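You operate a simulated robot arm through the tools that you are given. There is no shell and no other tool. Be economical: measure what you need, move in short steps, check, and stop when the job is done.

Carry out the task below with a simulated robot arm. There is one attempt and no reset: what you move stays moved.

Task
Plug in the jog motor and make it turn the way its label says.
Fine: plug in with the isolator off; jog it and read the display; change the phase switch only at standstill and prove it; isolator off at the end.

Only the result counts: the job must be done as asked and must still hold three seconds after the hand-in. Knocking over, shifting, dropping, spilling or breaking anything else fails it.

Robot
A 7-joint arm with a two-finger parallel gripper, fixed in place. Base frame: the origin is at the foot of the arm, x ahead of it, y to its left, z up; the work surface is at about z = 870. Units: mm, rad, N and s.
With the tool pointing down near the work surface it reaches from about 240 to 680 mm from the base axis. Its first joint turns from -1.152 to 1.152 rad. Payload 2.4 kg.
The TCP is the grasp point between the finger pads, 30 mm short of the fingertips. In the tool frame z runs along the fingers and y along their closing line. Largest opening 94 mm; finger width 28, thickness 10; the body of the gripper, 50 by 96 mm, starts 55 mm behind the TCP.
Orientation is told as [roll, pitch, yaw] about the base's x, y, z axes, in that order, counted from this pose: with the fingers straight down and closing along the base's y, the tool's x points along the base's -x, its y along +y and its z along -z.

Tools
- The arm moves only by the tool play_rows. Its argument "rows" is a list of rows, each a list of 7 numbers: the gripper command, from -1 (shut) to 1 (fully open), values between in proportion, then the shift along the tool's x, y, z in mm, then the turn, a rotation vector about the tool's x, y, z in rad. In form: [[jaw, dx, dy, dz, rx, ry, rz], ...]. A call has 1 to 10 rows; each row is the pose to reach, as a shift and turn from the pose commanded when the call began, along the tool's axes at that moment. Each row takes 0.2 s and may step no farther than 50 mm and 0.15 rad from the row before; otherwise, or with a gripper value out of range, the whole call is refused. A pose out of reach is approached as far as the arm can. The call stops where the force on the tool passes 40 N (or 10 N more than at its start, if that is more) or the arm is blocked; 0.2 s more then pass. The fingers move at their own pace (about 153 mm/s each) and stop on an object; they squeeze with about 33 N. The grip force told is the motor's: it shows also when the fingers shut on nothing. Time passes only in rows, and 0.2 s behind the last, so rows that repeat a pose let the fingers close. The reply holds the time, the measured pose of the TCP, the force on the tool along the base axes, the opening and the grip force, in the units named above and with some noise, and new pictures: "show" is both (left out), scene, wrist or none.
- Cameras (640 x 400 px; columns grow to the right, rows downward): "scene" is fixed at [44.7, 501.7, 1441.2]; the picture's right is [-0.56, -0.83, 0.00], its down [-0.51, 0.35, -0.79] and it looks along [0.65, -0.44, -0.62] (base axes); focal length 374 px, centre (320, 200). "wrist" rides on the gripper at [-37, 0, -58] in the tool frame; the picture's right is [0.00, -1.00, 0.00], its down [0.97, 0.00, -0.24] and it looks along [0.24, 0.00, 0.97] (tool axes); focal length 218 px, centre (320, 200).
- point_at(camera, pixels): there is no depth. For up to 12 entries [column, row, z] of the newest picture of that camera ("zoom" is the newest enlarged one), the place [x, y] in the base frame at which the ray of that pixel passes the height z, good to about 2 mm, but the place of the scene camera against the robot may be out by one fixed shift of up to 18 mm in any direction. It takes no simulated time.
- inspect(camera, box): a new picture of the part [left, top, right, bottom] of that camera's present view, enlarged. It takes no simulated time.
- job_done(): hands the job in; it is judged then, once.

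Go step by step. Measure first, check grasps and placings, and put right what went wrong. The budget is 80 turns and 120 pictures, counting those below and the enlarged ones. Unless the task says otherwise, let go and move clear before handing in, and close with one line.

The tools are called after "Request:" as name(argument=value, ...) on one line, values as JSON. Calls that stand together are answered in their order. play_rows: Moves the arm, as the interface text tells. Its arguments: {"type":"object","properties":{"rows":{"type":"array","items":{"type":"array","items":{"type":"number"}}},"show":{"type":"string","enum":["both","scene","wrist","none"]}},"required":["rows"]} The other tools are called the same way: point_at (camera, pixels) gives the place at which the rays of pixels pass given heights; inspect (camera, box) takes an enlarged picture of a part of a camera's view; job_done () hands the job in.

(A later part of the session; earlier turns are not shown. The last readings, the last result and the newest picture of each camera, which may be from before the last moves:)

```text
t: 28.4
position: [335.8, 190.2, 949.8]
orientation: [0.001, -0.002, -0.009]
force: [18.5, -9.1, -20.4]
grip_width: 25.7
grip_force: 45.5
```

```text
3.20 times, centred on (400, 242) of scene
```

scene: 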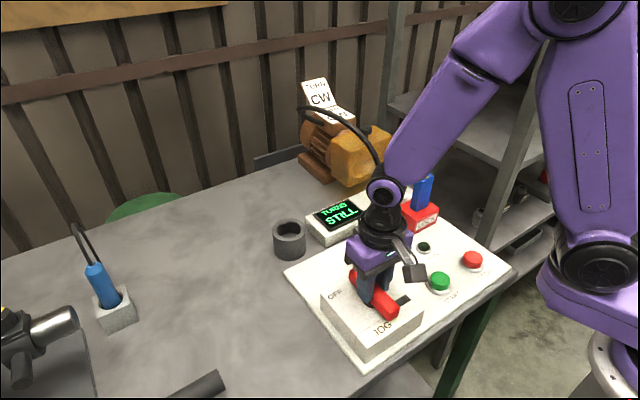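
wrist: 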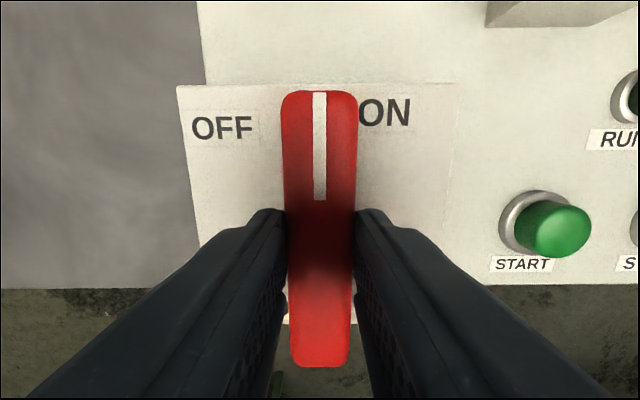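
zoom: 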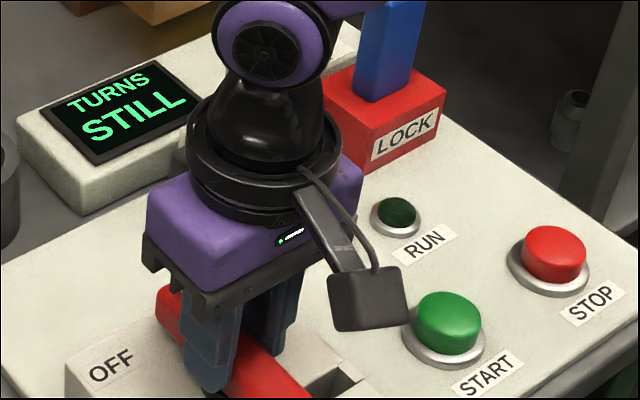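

The mark now points straight ahead beside ON and force is building (end stop). Releasing and rising.

Request:
play_rows(rows=[[-1, 0, 0, 0, 0, 0, 0.03], [0.3, 0, 0, 0, 0, 0, 0], [0.3, 0, 0, 0, 0, 0, 0], [0.3, 0, 0, -40, 0, 0, 0], [0.3, 0, 0, -80, 0, 0, 0], [0.3, 0, 0, -100, 0, 0, 0]])

Request:
inspect(camera="scene", box=[300, 180, 500, 305])

```text
t: 29.8
position: [332.7, 192.5, 1050.8]
orientation: [0.005, -0.002, -0.014]
force: [-0.1, 0.4, -0.7]
grip_width: 61.4
grip_force: 0.0
```

scene: 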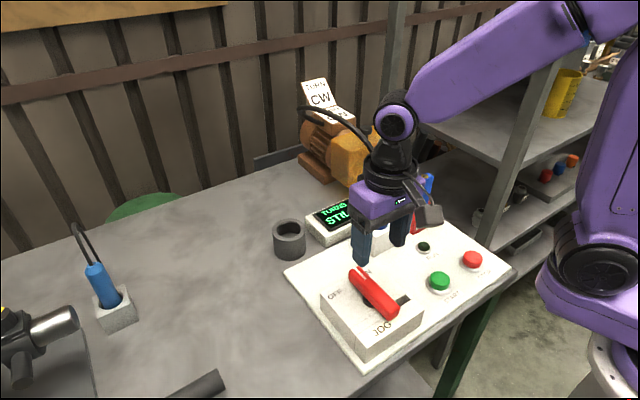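
wrist: 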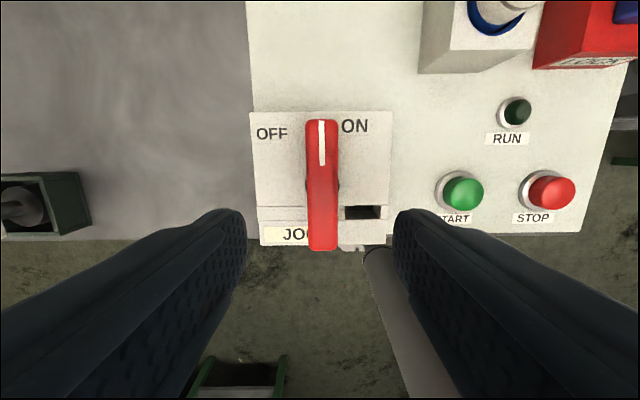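

```text
3.20 times, centred on (400, 242) of scene
```

zoom: 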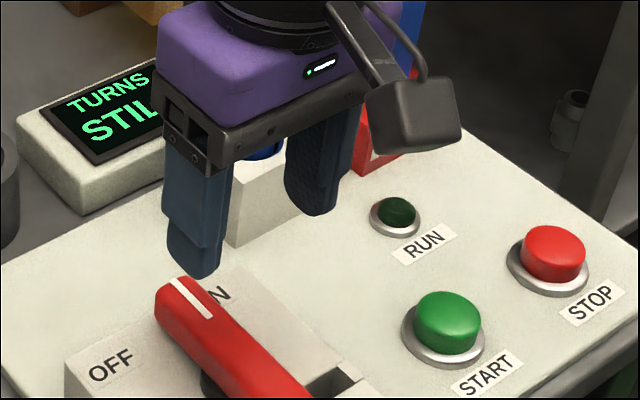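

The isolator holds at ON, display still STILL. Now I'll move above the green START button to measure it precisely.

Request:
play_rows(rows=[[0.3, 2, -38, 10, 0, 0, -0.014], [0.3, 4, -76, 20, 0, 0, -0.014], [0.3, 6, -114, 30, 0, 0, -0.014], [0.3, 6, -150, 40, 0, 0, -0.014], [0.3, 6, -150, 40, 0, 0, -0.014]], show="wrist")

```text
t: 31.0
position: [324.1, 42.9, 1012.2]
orientation: [0.003, -0.001, 0.001]
force: [-0.8, 0.6, 0.3]
grip_width: 61.0
grip_force: 0.0
```

wrist: 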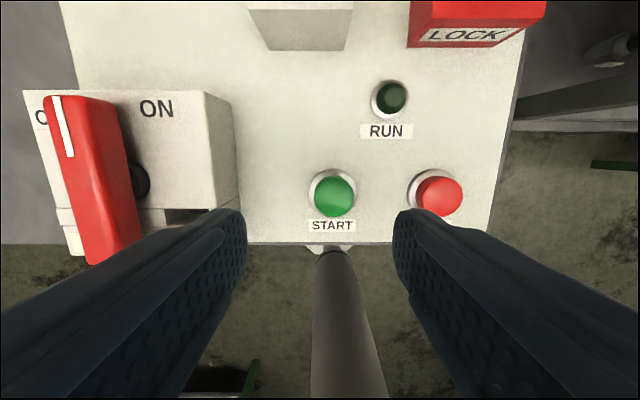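

START sits at about (320,32) with its top near z≈895. I'll close the jaws, go above it and lower to 15 mm over it.

Request:
play_rows(rows=[[-1, 4, -11, 0, 0, 0, 0], [-1, 4, -11, 35, 0, 0, 0], [-1, 4, -11, 65, 0, 0, 0], [-1, 4, -11, 75, 0, 0, 0], [-1, 4, -11, 75, 0, 0, 0]])

Request:
inspect(camera="scene", box=[380, 220, 500, 310])

```text
t: 32.2
position: [321.0, 31.6, 935.4]
orientation: [0.005, 0.0, 0.002]
force: [-0.5, 0.6, -0.2]
grip_width: 0.0
grip_force: 32.8
```

scene: 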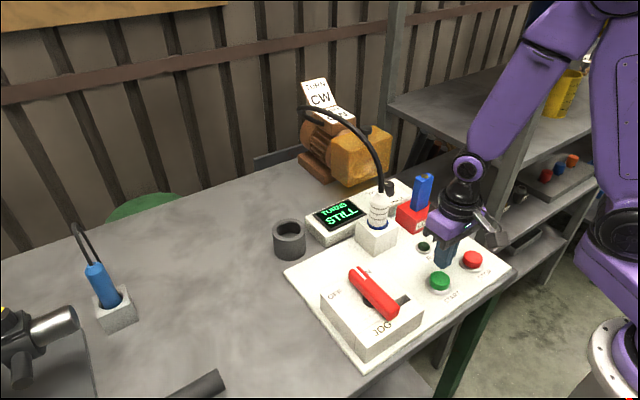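
wrist: 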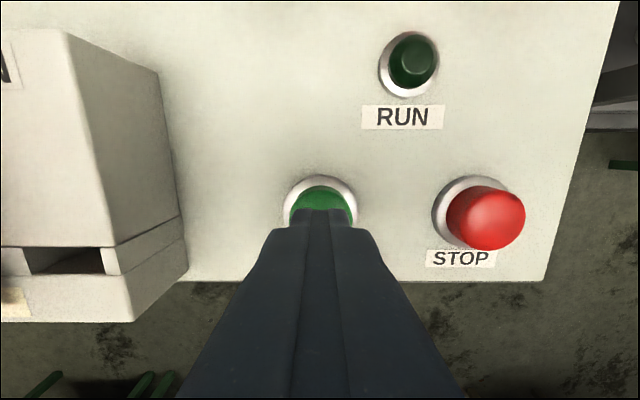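

```text
4.44 times, centred on (440, 265) of scene
```

zoom: 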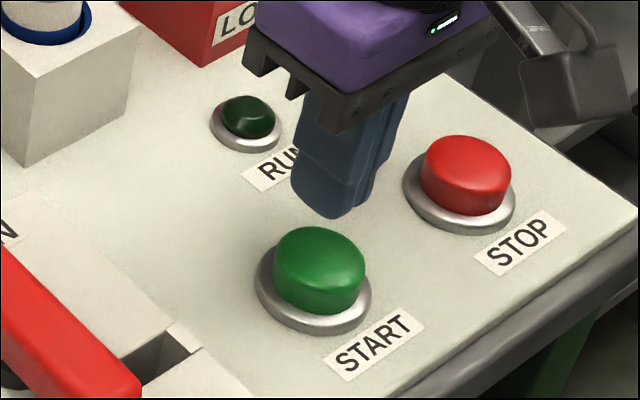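

The tips line up with the button (wrist col 320). I'll lower in 4 mm steps until contact and look at the display.

Request:
play_rows(rows=[[-1, -2, 0, 4, 0, 0, 0], [-1, -2, 0, 8, 0, 0, 0], [-1, -2, 0, 12, 0, 0, 0], [-1, -2, 0, 16, 0, 0, 0]])

Request:
inspect(camera="scene", box=[310, 180, 500, 310])

```text
t: 33.2
position: [324.5, 29.8, 918.9]
orientation: [0.002, -0.002, 0.0]
force: [-0.1, -0.2, 0.2]
grip_width: 0.1
grip_force: 33.6
```

scene: 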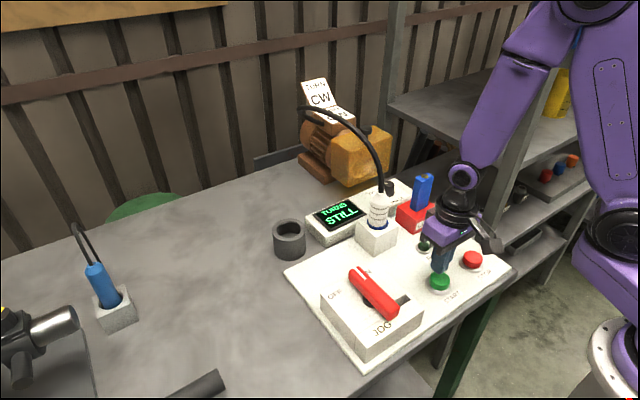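
wrist: 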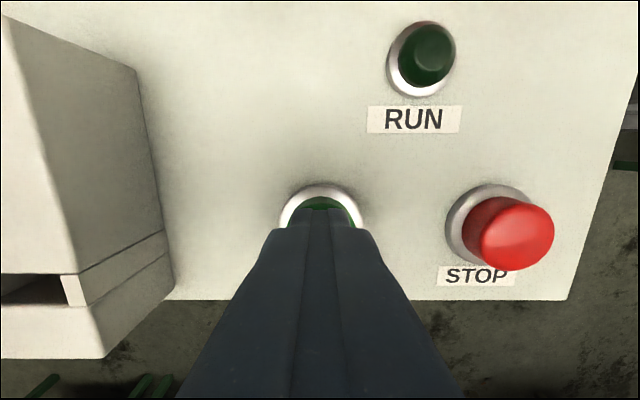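

```text
3.08 times, centred on (405, 245) of scene
```

zoom: 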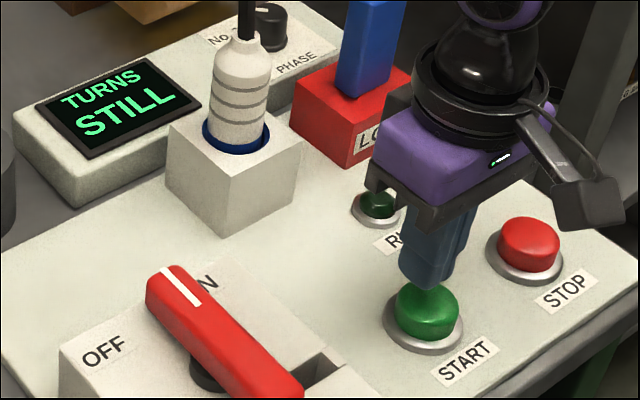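

Tips are centred just above the button. Continuing down in 2 mm steps.

Request:
play_rows(rows=[[-1, 0, 0, 2, 0, 0, 0], [-1, 0, 0, 4, 0, 0, 0], [-1, 0, 0, 6, 0, 0, 0], [-1, 0, 0, 8, 0, 0, 0], [-1, 0, 0, 10, 0, 0, 0]], show="scene")

Request:
inspect(camera="scene", box=[310, 180, 500, 310])

```text
t: 34.4
position: [324.9, 29.9, 909.5]
orientation: [0.004, -0.002, 0.002]
force: [-0.7, 0.6, 1.4]
grip_width: 0.0
grip_force: 33.2
```

scene: 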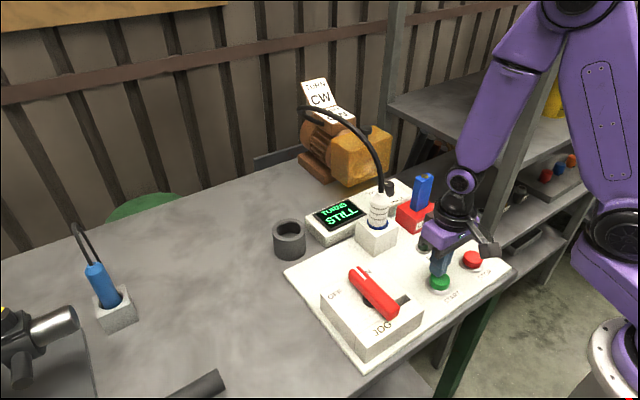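

```text
3.08 times, centred on (405, 245) of scene
```

zoom: 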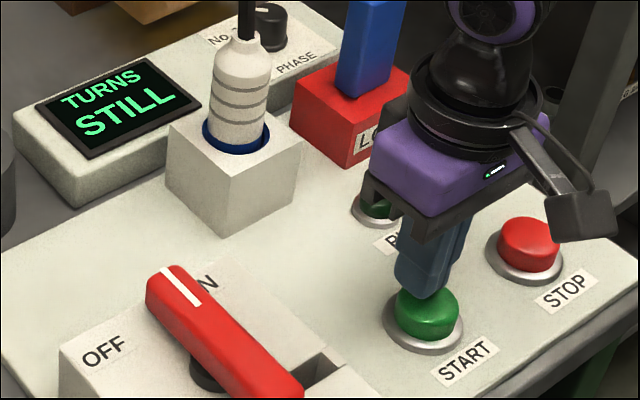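

Not yet pressed. Continuing downward with small steps.

Request:
play_rows(rows=[[-1, 0, 0, 2, 0, 0, 0], [-1, 0, 0, 4, 0, 0, 0], [-1, 0, 0, 6, 0, 0, 0], [-1, 0, 0, 8, 0, 0, 0]], show="scene")

Request:
inspect(camera="scene", box=[310, 180, 500, 310])

```text
t: 35.4
position: [324.5, 29.3, 902.0]
orientation: [0.003, -0.002, 0.001]
force: [0.4, 1.1, 2.5]
grip_width: 0.0
grip_force: 32.8
```

scene: 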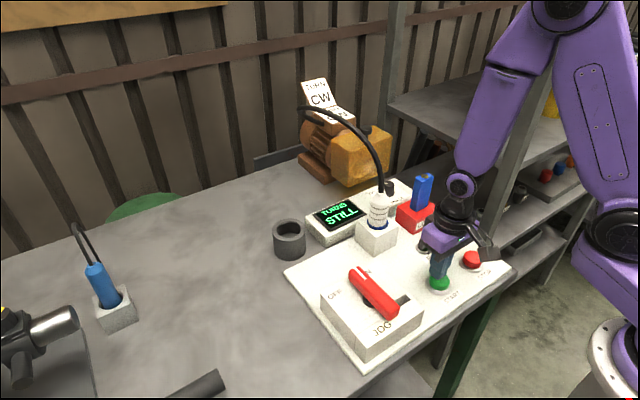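

```text
3.08 times, centred on (405, 245) of scene
```

zoom: 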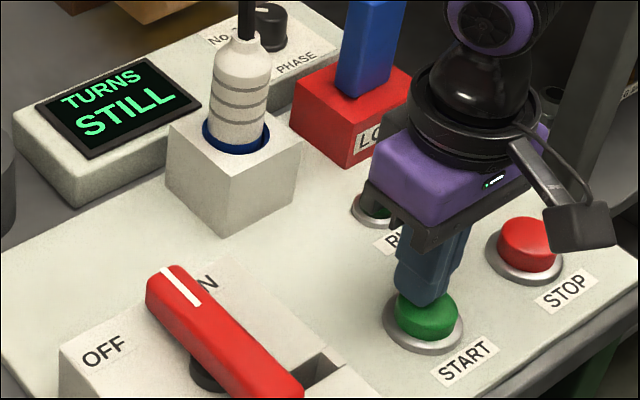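

Force is only 2.5 N and the button appears slightly depressed. Pressing a bit further.

Request:
play_rows(rows=[[-1, 0, 0, 2, 0, 0, 0], [-1, 0, 0, 4, 0, 0, 0], [-1, 0, 0, 6, 0, 0, 0], [-1, 0, 0, 6, 0, 0, 0]])

Request:
inspect(camera="scene", box=[310, 180, 500, 310])

```text
t: 36.4
position: [324.2, 30.6, 894.5]
orientation: [0.003, -0.002, 0.001]
force: [-2.2, -1.1, 5.1]
grip_width: 0.0
grip_force: 32.8
```

scene: 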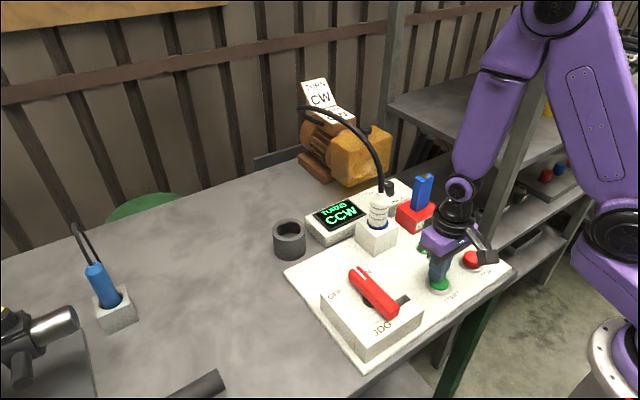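
wrist: 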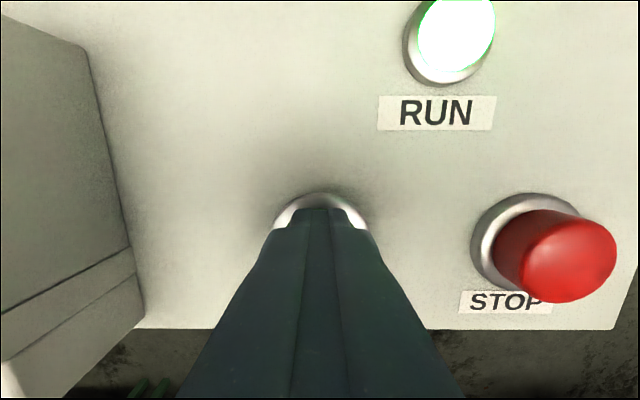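

```text
3.08 times, centred on (405, 245) of scene
```

zoom: 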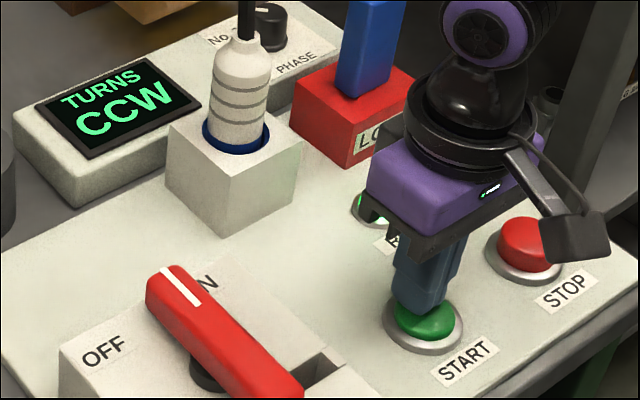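

The display reads CCW and RUN is lit: plug works, direction is wrong. I'll lift and move over STOP (about 88 mm to −y).

Request:
play_rows(rows=[[-1, 0, 0, -20, 0, 0, 0], [-1, 0, 0, -40, 0, 0, 0], [-1, 0, -40, -40, 0, 0, 0], [-1, 0, -82, -40, 0, 0, 0], [-1, 0, -88, -30, 0, 0, 0], [-1, 0, -88, -30, 0, 0, 0]])

Request:
inspect(camera="scene", box=[310, 180, 500, 310])

```text
t: 37.8
position: [324.9, -59.0, 924.5]
orientation: [0.002, -0.002, 0.003]
force: [0.6, 0.2, 0.3]
grip_width: 0.3
grip_force: 32.5
```

scene: 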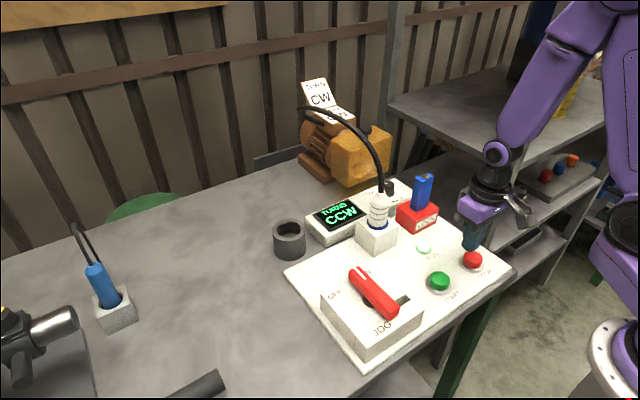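
wrist: 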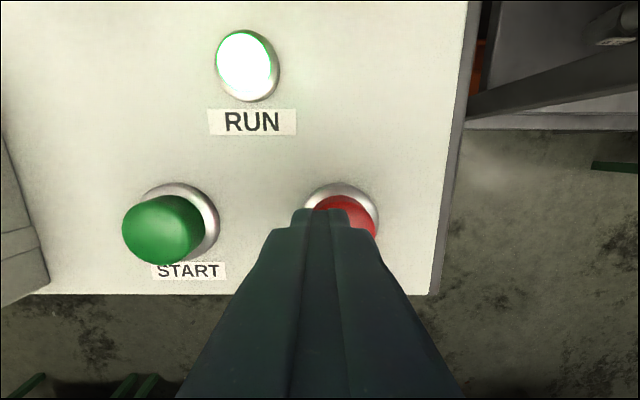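

```text
3.08 times, centred on (405, 245) of scene
```

zoom: 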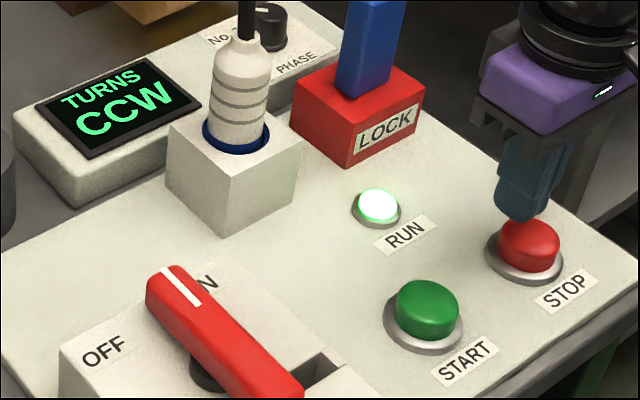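

STOP is 11 mm further in −y (ring centre col 342). Shift and press to the same depth.

Request:
play_rows(rows=[[-1, 0, -11.5, 0, 0, 0, 0], [-1, 0, -11.5, 8, 0, 0, 0], [-1, 0, -11.5, 15, 0, 0, 0], [-1, 0, -11.5, 20, 0, 0, 0], [-1, 0, -11.5, 25, 0, 0, 0], [-1, 0, -11.5, 29, 0, 0, 0], [-1, 0, -11.5, 30, 0, 0, 0]])

Request:
inspect(camera="scene", box=[310, 180, 500, 310])

```text
t: 39.4
position: [325.7, -70.8, 894.2]
orientation: [0.003, -0.003, 0.002]
force: [-0.1, -2.5, 3.9]
grip_width: 0.0
grip_force: 33.4
```

scene: 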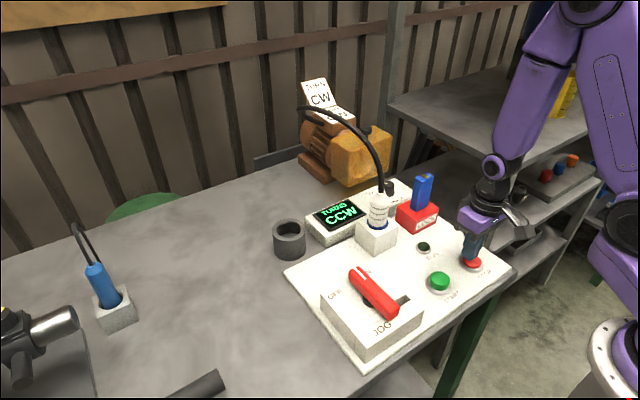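
wrist: 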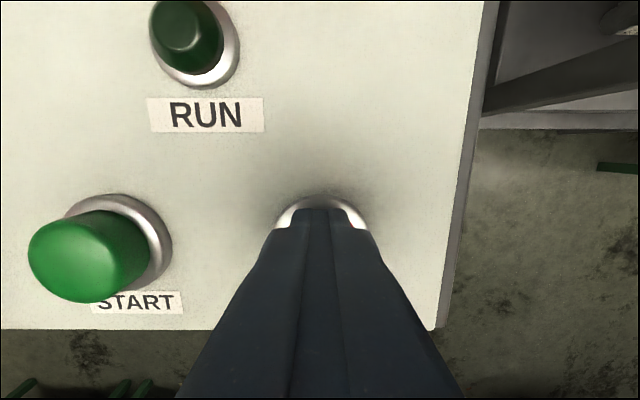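

```text
3.08 times, centred on (405, 245) of scene
```

zoom: 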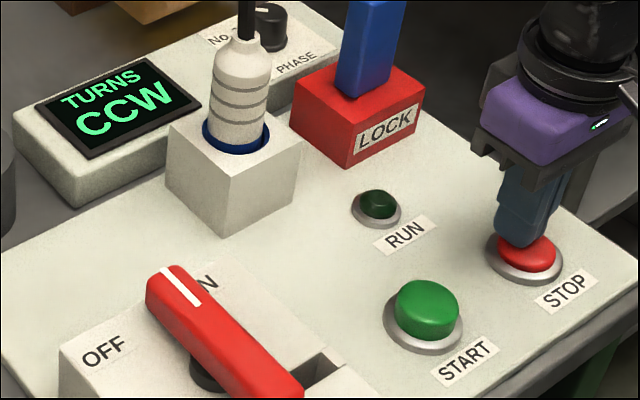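

RUN lamp is out but the display still reads CCW (coasting). I'll rise and travel above the phase knob at about (573,−65), giving it time to stop.

Request:
play_rows(rows=[[-1, 0, 0, -42, 0, 0, 0], [-1, 0, 0, -84, 0, 0, 0], [-1, 0, 0, -126, 0, 0, 0], [-0.1, 0, 0, -166, 0, 0, 0], [-0.1, -49, 1, -166, 0, 0, -0.14], [-0.1, -98, 2, -166, 0, 0, -0.28], [-0.1, -147, 3, -166, 0, 0, -0.42], [-0.1, -196, 4, -166, 0, 0, -0.56], [-0.1, -243, 5, -166, 0, 0, -0.7], [-0.1, -243, 5, -166, 0, 0, -0.7]])

Request:
inspect(camera="wrist", box=[200, 80, 440, 240])

```text
t: 41.6
position: [567.6, -66.5, 1062.6]
orientation: [0.003, -0.004, 0.703]
force: [0.1, 0.1, -0.2]
grip_width: 42.5
grip_force: 0.0
```

scene: 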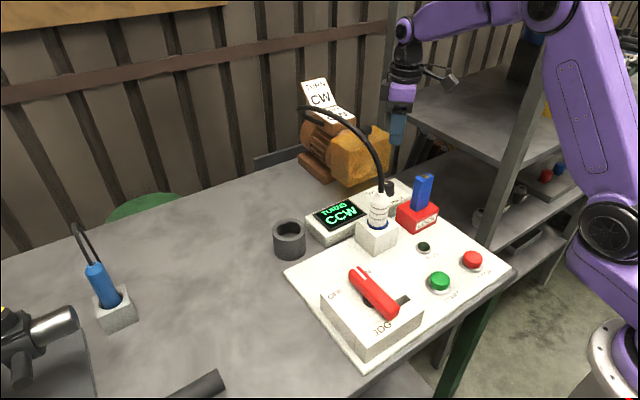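
wrist: 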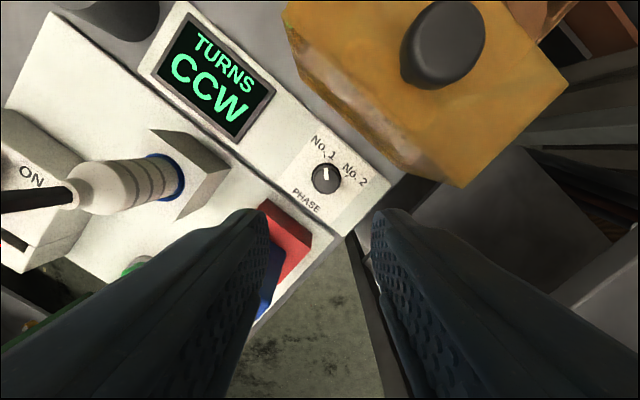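

```text
2.50 times, centred on (320, 160) of wrist
```

zoom: 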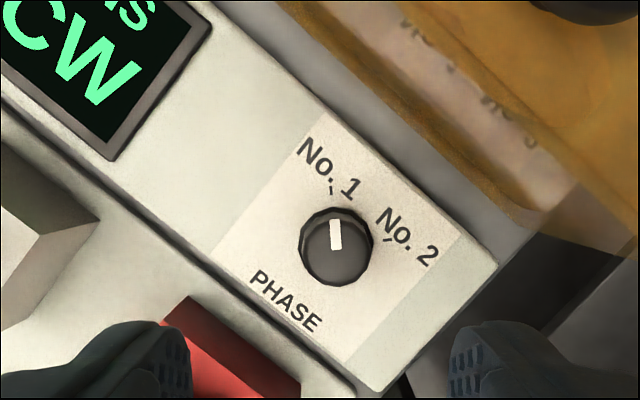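

The display still reads CCW, so I wait. The knob is at about (576,−67), its mark on No. 1 with the No. 2 tick about 90° clockwise. I'll go down part way at yaw 0 to measure the clearance to the gearbox.

Request:
play_rows(rows=[[-0.1, -6.2, -6, 10, 0, 0, 0.14], [-0.1, -6.2, -6, 20, 0, 0, 0.28], [-0.1, -6.2, -6, 30, 0, 0, 0.42], [-0.1, -6.2, -6, 40, 0, 0, 0.56], [-0.1, -6.2, -6, 50, 0, 0, 0.7], [-0.1, -6.2, -6, 50, 0, 0, 0.7]])

Request:
inspect(camera="scene", box=[290, 60, 450, 220])

```text
t: 43.0
position: [576.7, -66.9, 1011.1]
orientation: [0.005, -0.002, 0.002]
force: [1.1, 0.2, -0.4]
grip_width: 42.3
grip_force: 0.1
```

scene: 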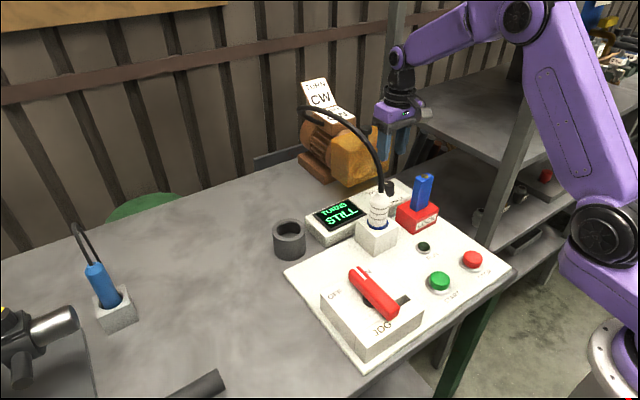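
wrist: 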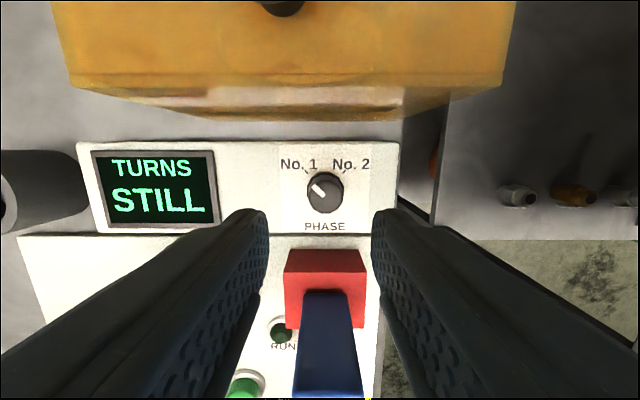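

```text
2.50 times, centred on (370, 140) of scene
```

zoom: 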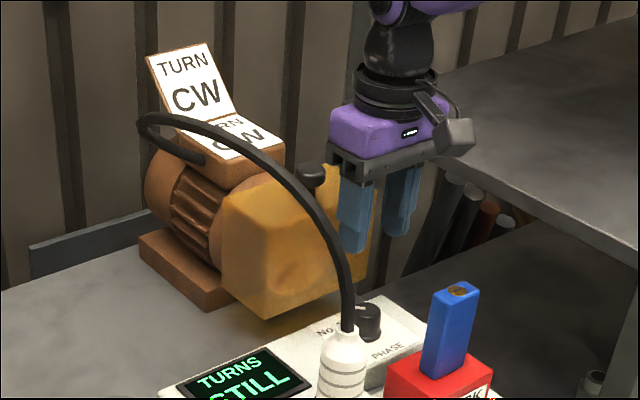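

The display now reads STILL, so the knob may be changed. The gearbox's front top edge works out at about (x 631, z 1000), so I'll hold the knob 8 mm off-centre on the pads to stay clear, and go down part way at yaw +45° to re-measure.

Request:
play_rows(rows=[[0.06, 3, -4, 5, 0, 0, -0.14], [0.06, 6.4, -7.8, 10, 0, 0, -0.28], [0.06, 6.4, -7.8, 20, 0, 0, -0.42], [0.06, 6.4, -7.8, 30, 0, 0, -0.56], [0.06, 6.4, -7.8, 40, 0, 0, -0.7], [0.06, 6.4, -7.8, 51, 0, 0, -0.785], [0.06, 6.4, -7.8, 51, 0, 0, -0.785]])

Request:
inspect(camera="scene", box=[310, 90, 470, 220])

```text
t: 44.6
position: [571.3, -71.7, 960.7]
orientation: [0.002, -0.003, 0.788]
force: [-0.1, 0.5, -0.3]
grip_width: 49.8
grip_force: 0.1
```

scene: 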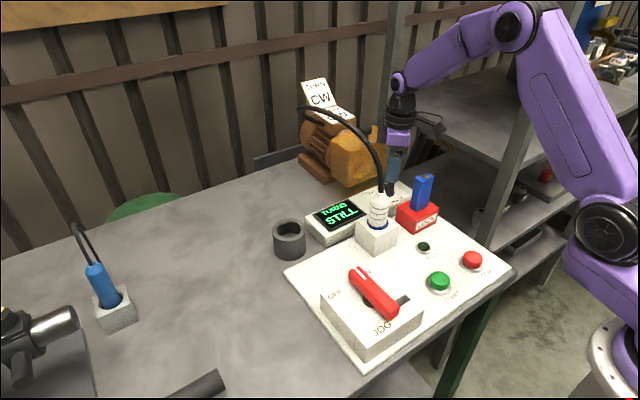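
wrist: 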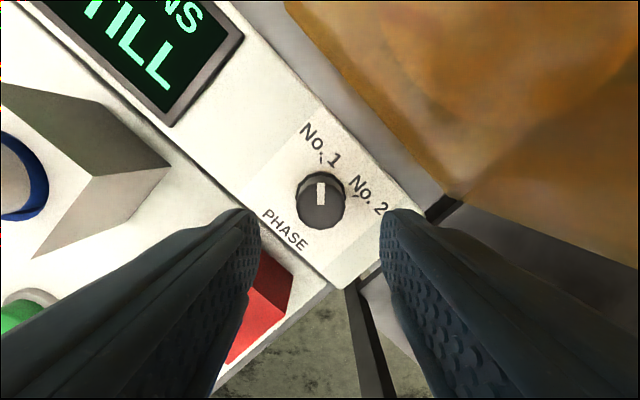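

```text
3.08 times, centred on (390, 155) of scene
```

zoom: 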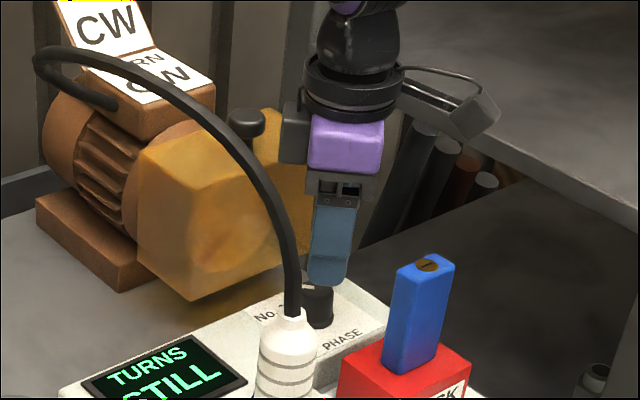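

The knob (col 321) is centred between the jaws and clearances look fine. Descending to put the tips around the knob, then closing.

Request:
play_rows(rows=[[0.06, 3, 0, 12, 0, 0, 0], [0.06, 3, 0, 24, 0, 0, 0], [0.06, 3, 0, 33, 0, 0, 0], [0.06, 3, 0, 38, 0, 0, 0], [0.06, 3, 0, 43, 0, 0, 0], [0.06, 3, 0, 43, 0, 0, 0]])

Request:
inspect(camera="scene", box=[330, 120, 450, 220])

```text
t: 46.0
position: [566.8, -74.5, 916.7]
orientation: [0.003, -0.004, 0.786]
force: [0.1, 0.4, 0.8]
grip_width: 49.7
grip_force: 0.1
```

scene: 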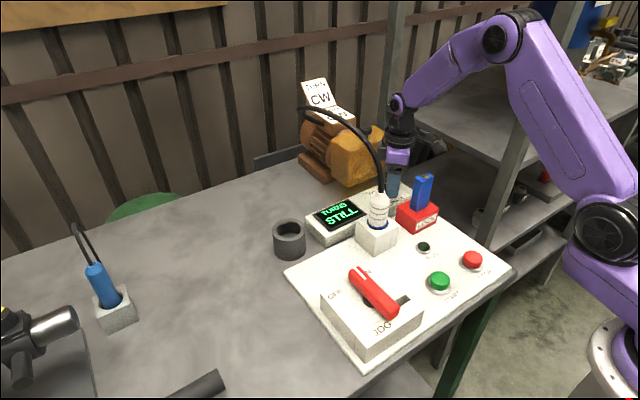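
wrist: 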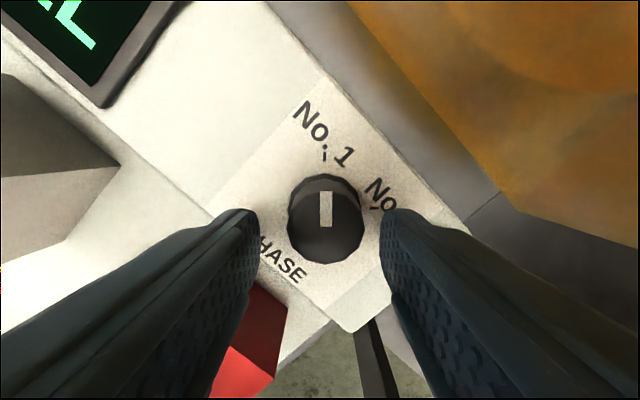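

```text
4.00 times, centred on (390, 170) of scene
```

zoom: 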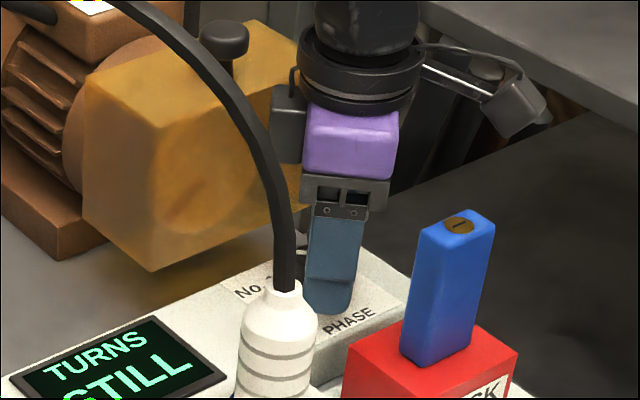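

The knob's top (326,228) lies between the tips with ~12 mm overlap. Centring 2 mm and closing.

Request:
play_rows(rows=[[0.06, 0, -2, 2, 0, 0, 0], [-1, 0, -2, 2, 0, 0, 0], [-1, 0, -2, 2, 0, 0, 0], [-1, 0, -2, 2, 0, 0, 0]], show="wrist")

```text
t: 47.0
position: [569.5, -75.0, 915.7]
orientation: [0.002, -0.003, 0.786]
force: [-2.7, 1.6, 3.2]
grip_width: 30.9
grip_force: 44.8
```

wrist: 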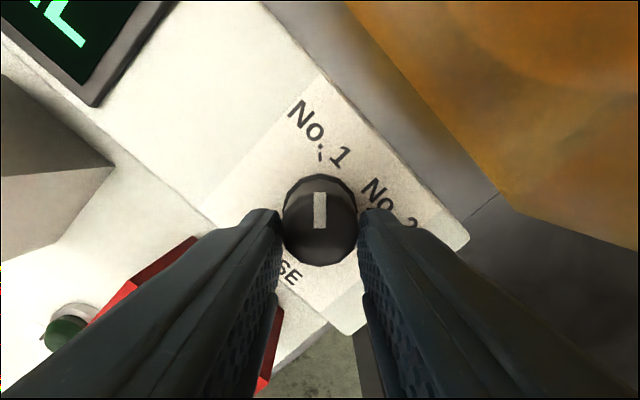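

Gripped. Rotating clockwise about the knob axis in 0.1-rad steps.

Request:
play_rows(rows=[[-1, 0, 0.8, 0, 0, 0, 0.1], [-1, -0.16, 1.6, 0, 0, 0, 0.2], [-1, -0.36, 2.36, 0, 0, 0, 0.3], [-1, -0.63, 3.12, 0, 0, 0, 0.4], [-1, -0.98, 3.84, 0, 0, 0, 0.5], [-1, -1.4, 4.52, 0, 0, 0, 0.6], [-1, -1.88, 5.15, 0, 0, 0, 0.7], [-1, -2.43, 5.74, 0, 0, 0, 0.8]])

```text
t: 48.8
position: [566.2, -69.9, 915.4]
orientation: [0.005, 0.001, -0.015]
force: [-1.2, 10.3, -13.9]
grip_width: 31.1
grip_force: 44.5
```

scene: 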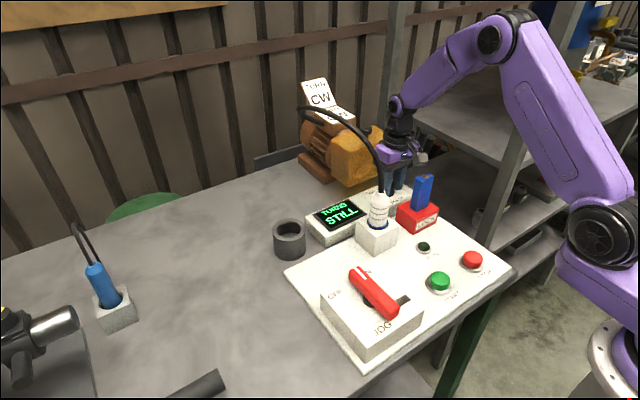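
wrist: 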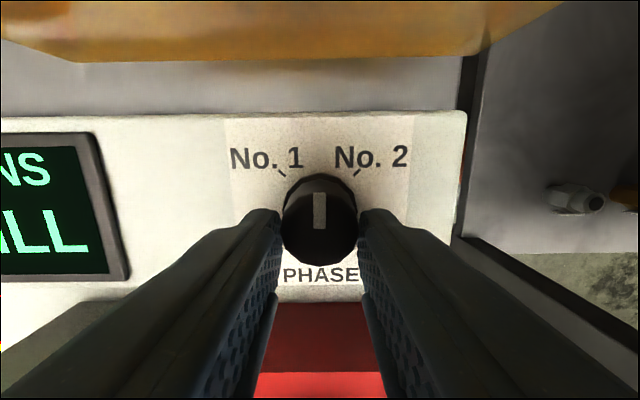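

Halfway; the knob turns with the fingers and forces are small. Continuing another 0.78 rad.

Request:
play_rows(rows=[[-1, 0, 0.8, 0, 0, 0, 0.1], [-1, -0.16, 1.6, 0, 0, 0, 0.2], [-1, -0.36, 2.36, 0, 0, 0, 0.3], [-1, -0.63, 3.12, 0, 0, 0, 0.4], [-1, -0.98, 3.84, 0, 0, 0, 0.5], [-1, -1.4, 4.52, 0, 0, 0, 0.6], [-1, -1.88, 5.15, 0, 0, 0, 0.7], [-1, -2.43, 5.74, 0, 0, 0, 0.79]])

```text
t: 50.6
position: [569.2, -65.1, 916.2]
orientation: [0.004, 0.002, -0.802]
force: [-14.6, 17.3, 1.5]
grip_width: 31.1
grip_force: 45.1
```

scene: 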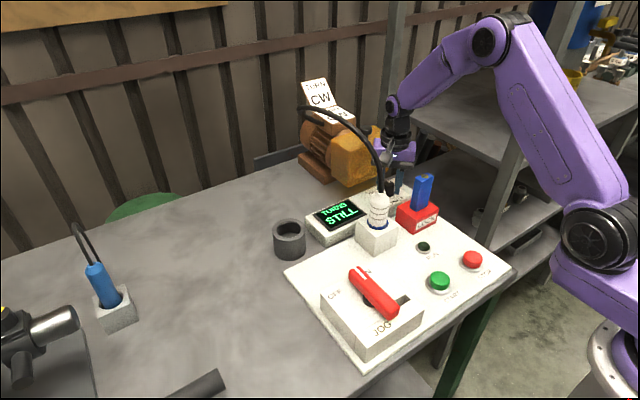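
wrist: 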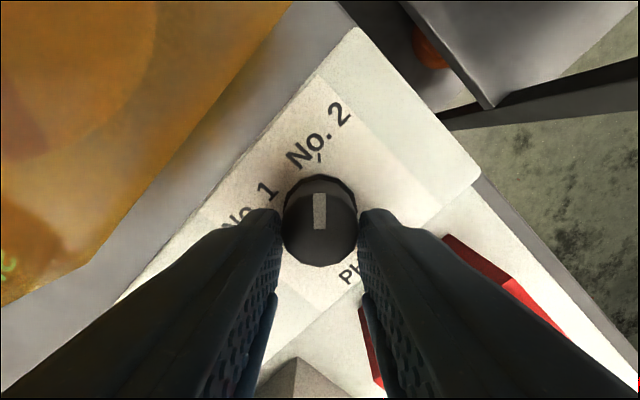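

The mark now lines up with the No. 2 tick. Releasing and rising straight up.

Request:
play_rows(rows=[[0.06, 0, 0, 0, 0, 0, 0], [0.06, 0, 0, 0, 0, 0, 0], [0.06, 0, 0, -40, 0, 0, 0], [0.06, 0, 0, -85, 0, 0, 0], [0.06, 0, 0, -130, 0, 0, 0], [0.06, 0, 0, -150, 0, 0, -0.1]], show="wrist")

Request:
inspect(camera="wrist", box=[240, 80, 400, 200])

```text
t: 52.0
position: [571.3, -63.0, 1065.5]
orientation: [0.005, 0.003, -0.703]
force: [-0.2, 0.9, -0.2]
grip_width: 50.0
grip_force: 0.1
```

wrist: 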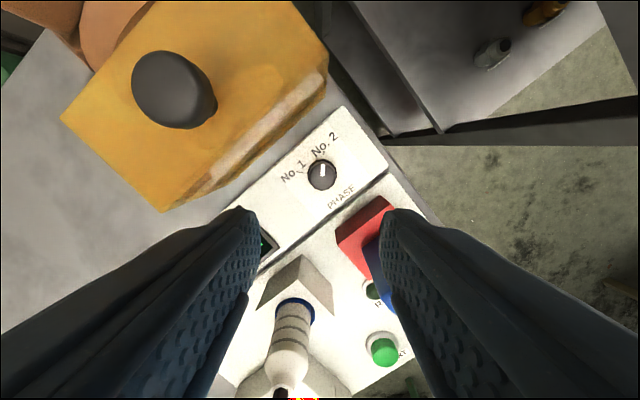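

```text
3.33 times, centred on (320, 140) of wrist
```

zoom: 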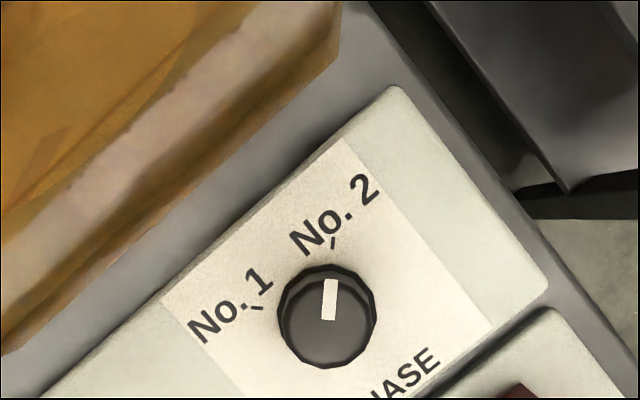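

The phase switch is at No. 2. Travelling back in −x first (away from the cable), then over to START.

Request:
play_rows(rows=[[-1, 31.4, -26.6, 0, 0, 0, -0.12], [-1, 62.8, -53.2, 0, 0, 0, -0.24], [-1, 94.2, -79.8, 0, 0, 0, -0.36], [-1, 125.7, -106.4, 0, 0, 0, -0.48], [-1, 157, -133, 0, 0, 0, -0.6], [-1, 188.5, -159.6, 0, 0, 0, -0.703], [-1, 188.5, -159.6, 0, 0, 0, -0.703]], show="none")

```text
t: 53.6
position: [320.6, -65.1, 1062.7]
orientation: [0.004, -0.002, 0.0]
force: [0.5, -0.1, -0.6]
grip_width: 0.0
grip_force: 33.0
```

At (321,−65), yaw 0. Moving over START and down to just above it.

Request:
play_rows(rows=[[-1, -1, 35, 30, 0, 0, 0], [-1, -2, 70, 60, 0, 0, 0], [-1, -3, 95, 95, 0, 0, 0], [-1, -4, 95, 130, 0, 0, 0], [-1, -4, 95, 142, 0, 0, 0], [-1, -4, 95, 142, 0, 0, 0]], show="wrist")

```text
t: 55.0
position: [325.5, 30.5, 923.3]
orientation: [0.002, -0.001, 0.0]
force: [0.2, 0.5, 0.4]
grip_width: 0.0
grip_force: 32.7
```

wrist: 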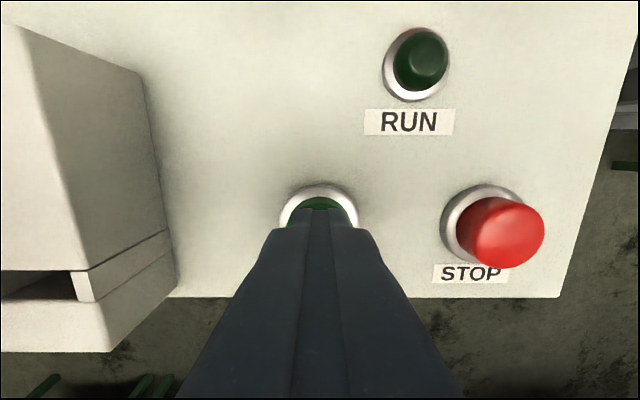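

Centred on START. Pressing to the same depth as before (TCP z≈894).

Request:
play_rows(rows=[[-1, 0, 0, 8, 0, 0, 0], [-1, 0, 0, 15, 0, 0, 0], [-1, 0, 0, 20, 0, 0, 0], [-1, 0, 0, 25, 0, 0, 0], [-1, 0, 0, 29, 0, 0, 0], [-1, 0, 0, 29, 0, 0, 0]], show="scene")

Request:
inspect(camera="scene", box=[310, 180, 500, 310])

```text
t: 56.4
position: [326.9, 30.7, 894.5]
orientation: [0.004, -0.004, 0.0]
force: [1.8, 2.0, 5.0]
grip_width: 0.0
grip_force: 32.9
```

scene: 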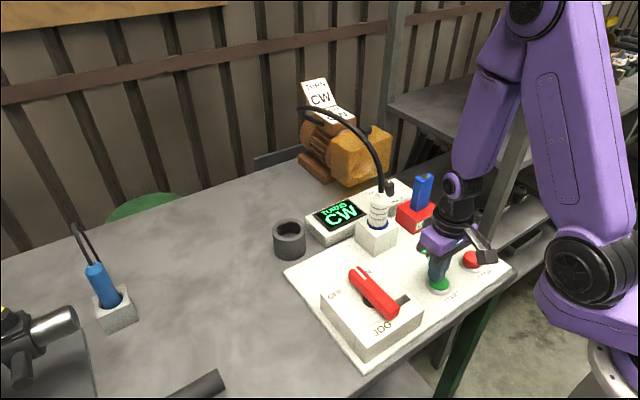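

```text
3.08 times, centred on (405, 245) of scene
```

zoom: 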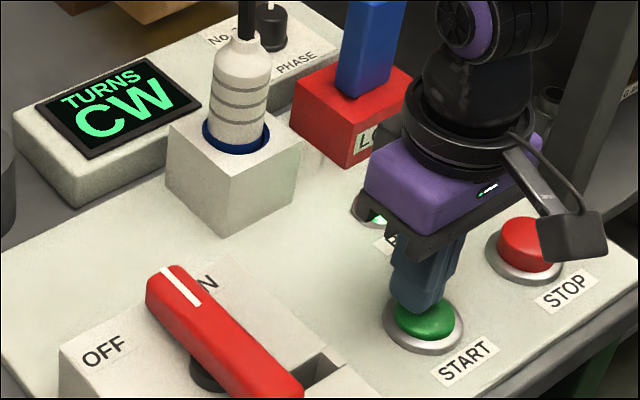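

The display reads CW – direction proven. Now STOP: lift, move 101 mm to −y, press.

Request:
play_rows(rows=[[-1, 0, 0, -20, 0, 0, 0], [-1, 0, 0, -35, 0, 0, 0], [-1, 0, -45, -40, 0, 0, 0], [-1, 0, -90, -40, 0, 0, 0], [-1, 0, -101.5, -35, 0, 0, 0], [-1, 0, -101.5, -22, 0, 0, 0], [-1, 0, -101.5, -12, 0, 0, 0], [-1, 0, -101.5, -5, 0, 0, 0], [-1, 0, -101.5, 0, 0, 0, 0], [-1, 0, -101.5, 0, 0, 0, 0]])

```text
t: 58.6
position: [328.0, -68.2, 894.6]
orientation: [0.003, -0.002, 0.0]
force: [-2.2, 0.9, 4.6]
grip_width: 0.1
grip_force: 33.5
```

scene: 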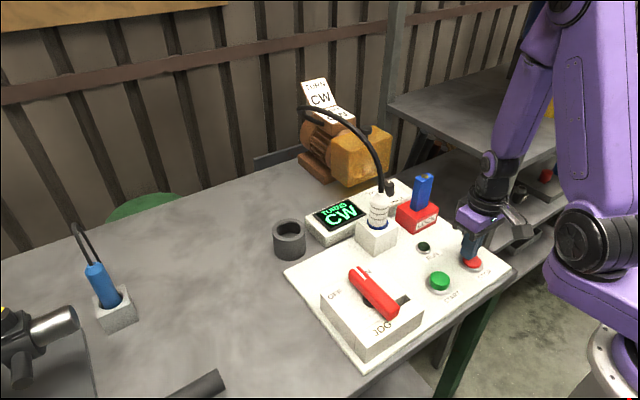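
wrist: 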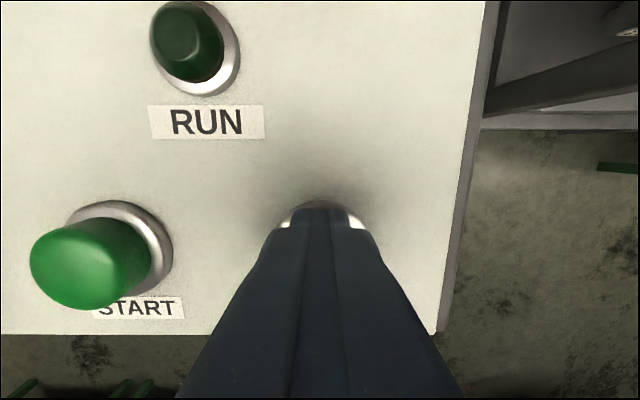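

RUN lamp is out. Rising and moving over the isolator handle at (335,190), letting the motor coast down.

Request:
play_rows(rows=[[-1, 0, 0, -45, 0, 0, 0], [-1, 0, 0, -90, 0, 0, 0], [-1, 0, 0, -125, 0, 0, 0], [0.3, -1, 40, -130, 0, 0, 0], [0.3, -2, 85, -130, 0, 0, 0], [0.3, -3, 130, -130, 0, 0, 0], [0.3, -5, 175, -130, 0, 0, 0], [0.3, -7, 220, -130, 0, 0, 0], [0.3, -7, 259, -130, 0, 0, 0], [0.3, -7, 259, -130, 0, 0, 0]])

```text
t: 60.8
position: [336.1, 188.7, 1024.3]
orientation: [0.003, -0.001, -0.001]
force: [0.2, 0.5, -0.4]
grip_width: 61.0
grip_force: 0.1
```

scene: 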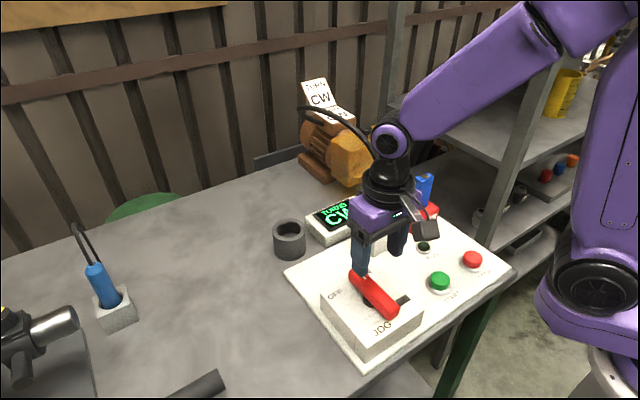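
wrist: 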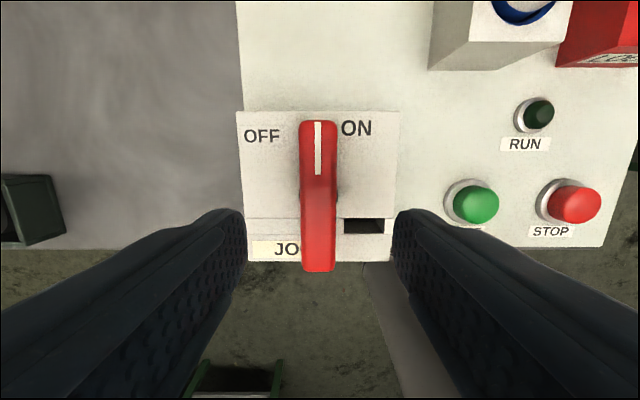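

The handle (col 319) is centred between the jaws. Lowering to z≈951 and closing.

Request:
play_rows(rows=[[0.3, 0, 1, 30, 0, 0, 0], [0.3, 0, 1, 55, 0, 0, 0], [0.3, 0, 1, 68, 0, 0, 0], [0.3, 0, 1, 73.5, 0, 0, 0], [-1, 0, 1, 73.5, 0, 0, 0], [-1, 0, 1, 73.5, 0, 0, 0], [-1, 0, 1, 73.5, 0, 0, 0]])

Request:
inspect(camera="scene", box=[300, 180, 500, 305])

```text
t: 62.4
position: [333.9, 189.7, 953.6]
orientation: [0.006, -0.005, 0.002]
force: [-3.5, 20.3, -12.0]
grip_width: 25.9
grip_force: 45.0
```

scene: 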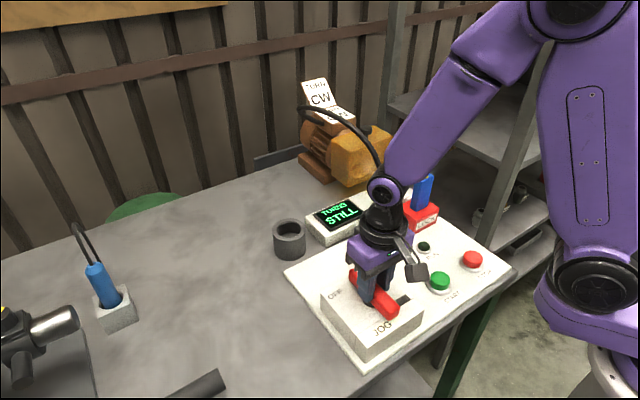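
wrist: 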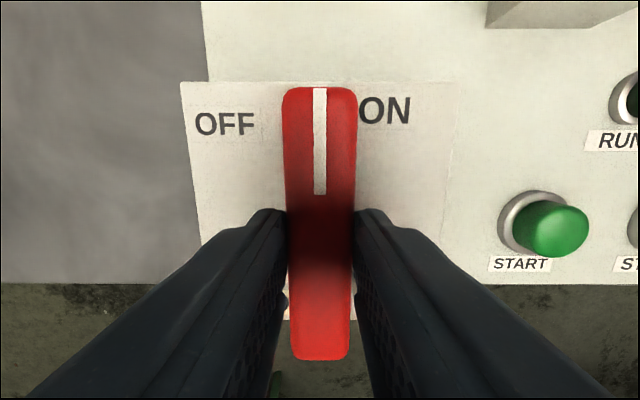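

```text
3.20 times, centred on (400, 242) of scene
```

zoom: 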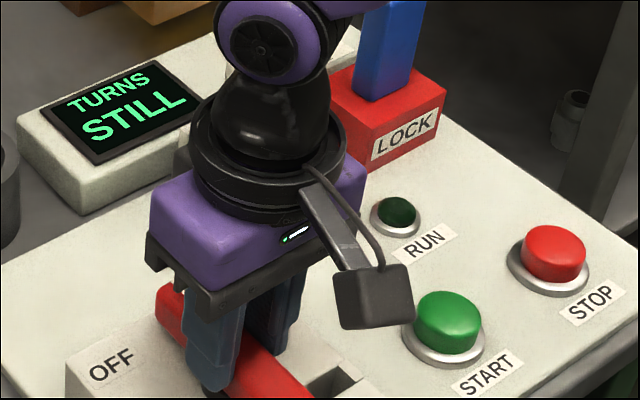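

The motor is STILL. A side force of 20 N means I'm ~1 mm off in y, so I ease over and turn counter-clockwise.

Request:
play_rows(rows=[[-1, 0, 1, 0, 0, 0, 0], [-1, 0, 1, 0, 0, 0, -0.06], [-1, 0, 1, 0, 0, 0, -0.12], [-1, 0, 1, 0, 0, 0, -0.18], [-1, 0, 1, 0, 0, 0, -0.24], [-1, 0, 1, 0, 0, 0, -0.3]], show="none")

```text
t: 63.6
position: [333.5, 189.6, 952.0]
orientation: [0.004, -0.006, 0.225]
force: [-4.3, 0.7, 4.0]
grip_width: 25.6
grip_force: 45.6
stopped in row 5: the force on the tool passed its limit (the readings are from after the stop); the commanded pose is now the measured one
```

Turning; a detent peak tripped the limit but the force is low again. Continuing.

Request:
play_rows(rows=[[-1, 0, 0, 0, 0, 0, -0.05], [-1, 0, 0, 0, 0, 0, -0.1], [-1, 0, 0, 0, 0, 0, -0.15], [-1, 0, 0, 0, 0, 0, -0.2], [-1, 0, 0, 0, 0, 0, -0.25], [-1, 0, 0, 0, 0, 0, -0.3], [-1, 0, 0, 0, 0, 0, -0.35], [-1, 0, 0, 0, 0, 0, -0.4], [-1, 0, 0, 0, 0, 0, -0.45]], show="none")

Request:
play_rows(rows=[[-1, 0, 0, 0, 0, 0, -0.05], [-1, 0, 0, 0, 0, 0, -0.1], [-1, 0, 0, 0, 0, 0, -0.15], [-1, 0, 0, 0, 0, 0, -0.2], [-1, 0, 0, 0, 0, 0, -0.25], [-1, 0, 0, 0, 0, 0, -0.3], [-1, 0, 0, 0, 0, 0, -0.35], [-1, 0, 0, 0, 0, 0, -0.4]], show="wrist")

```text
t: 65.6
position: [334.7, 189.9, 952.7]
orientation: [0.001, -0.006, 0.676]
force: [-1.0, -7.8, 9.9]
grip_width: 25.8
grip_force: 44.5
```

```text
t: 67.4
position: [333.5, 189.3, 952.9]
orientation: [-0.001, -0.005, 1.076]
force: [7.2, -16.2, -1.4]
grip_width: 26.1
grip_force: 44.5
```

wrist: 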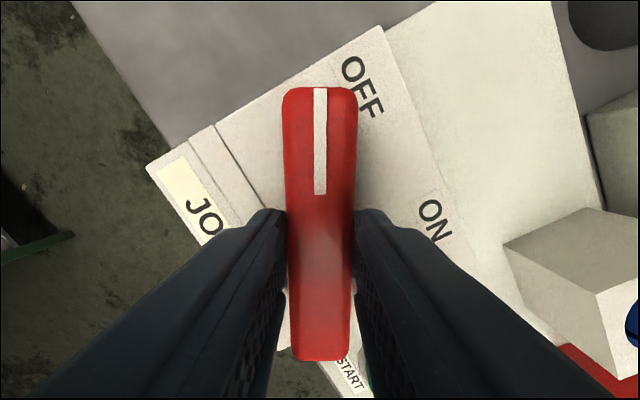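

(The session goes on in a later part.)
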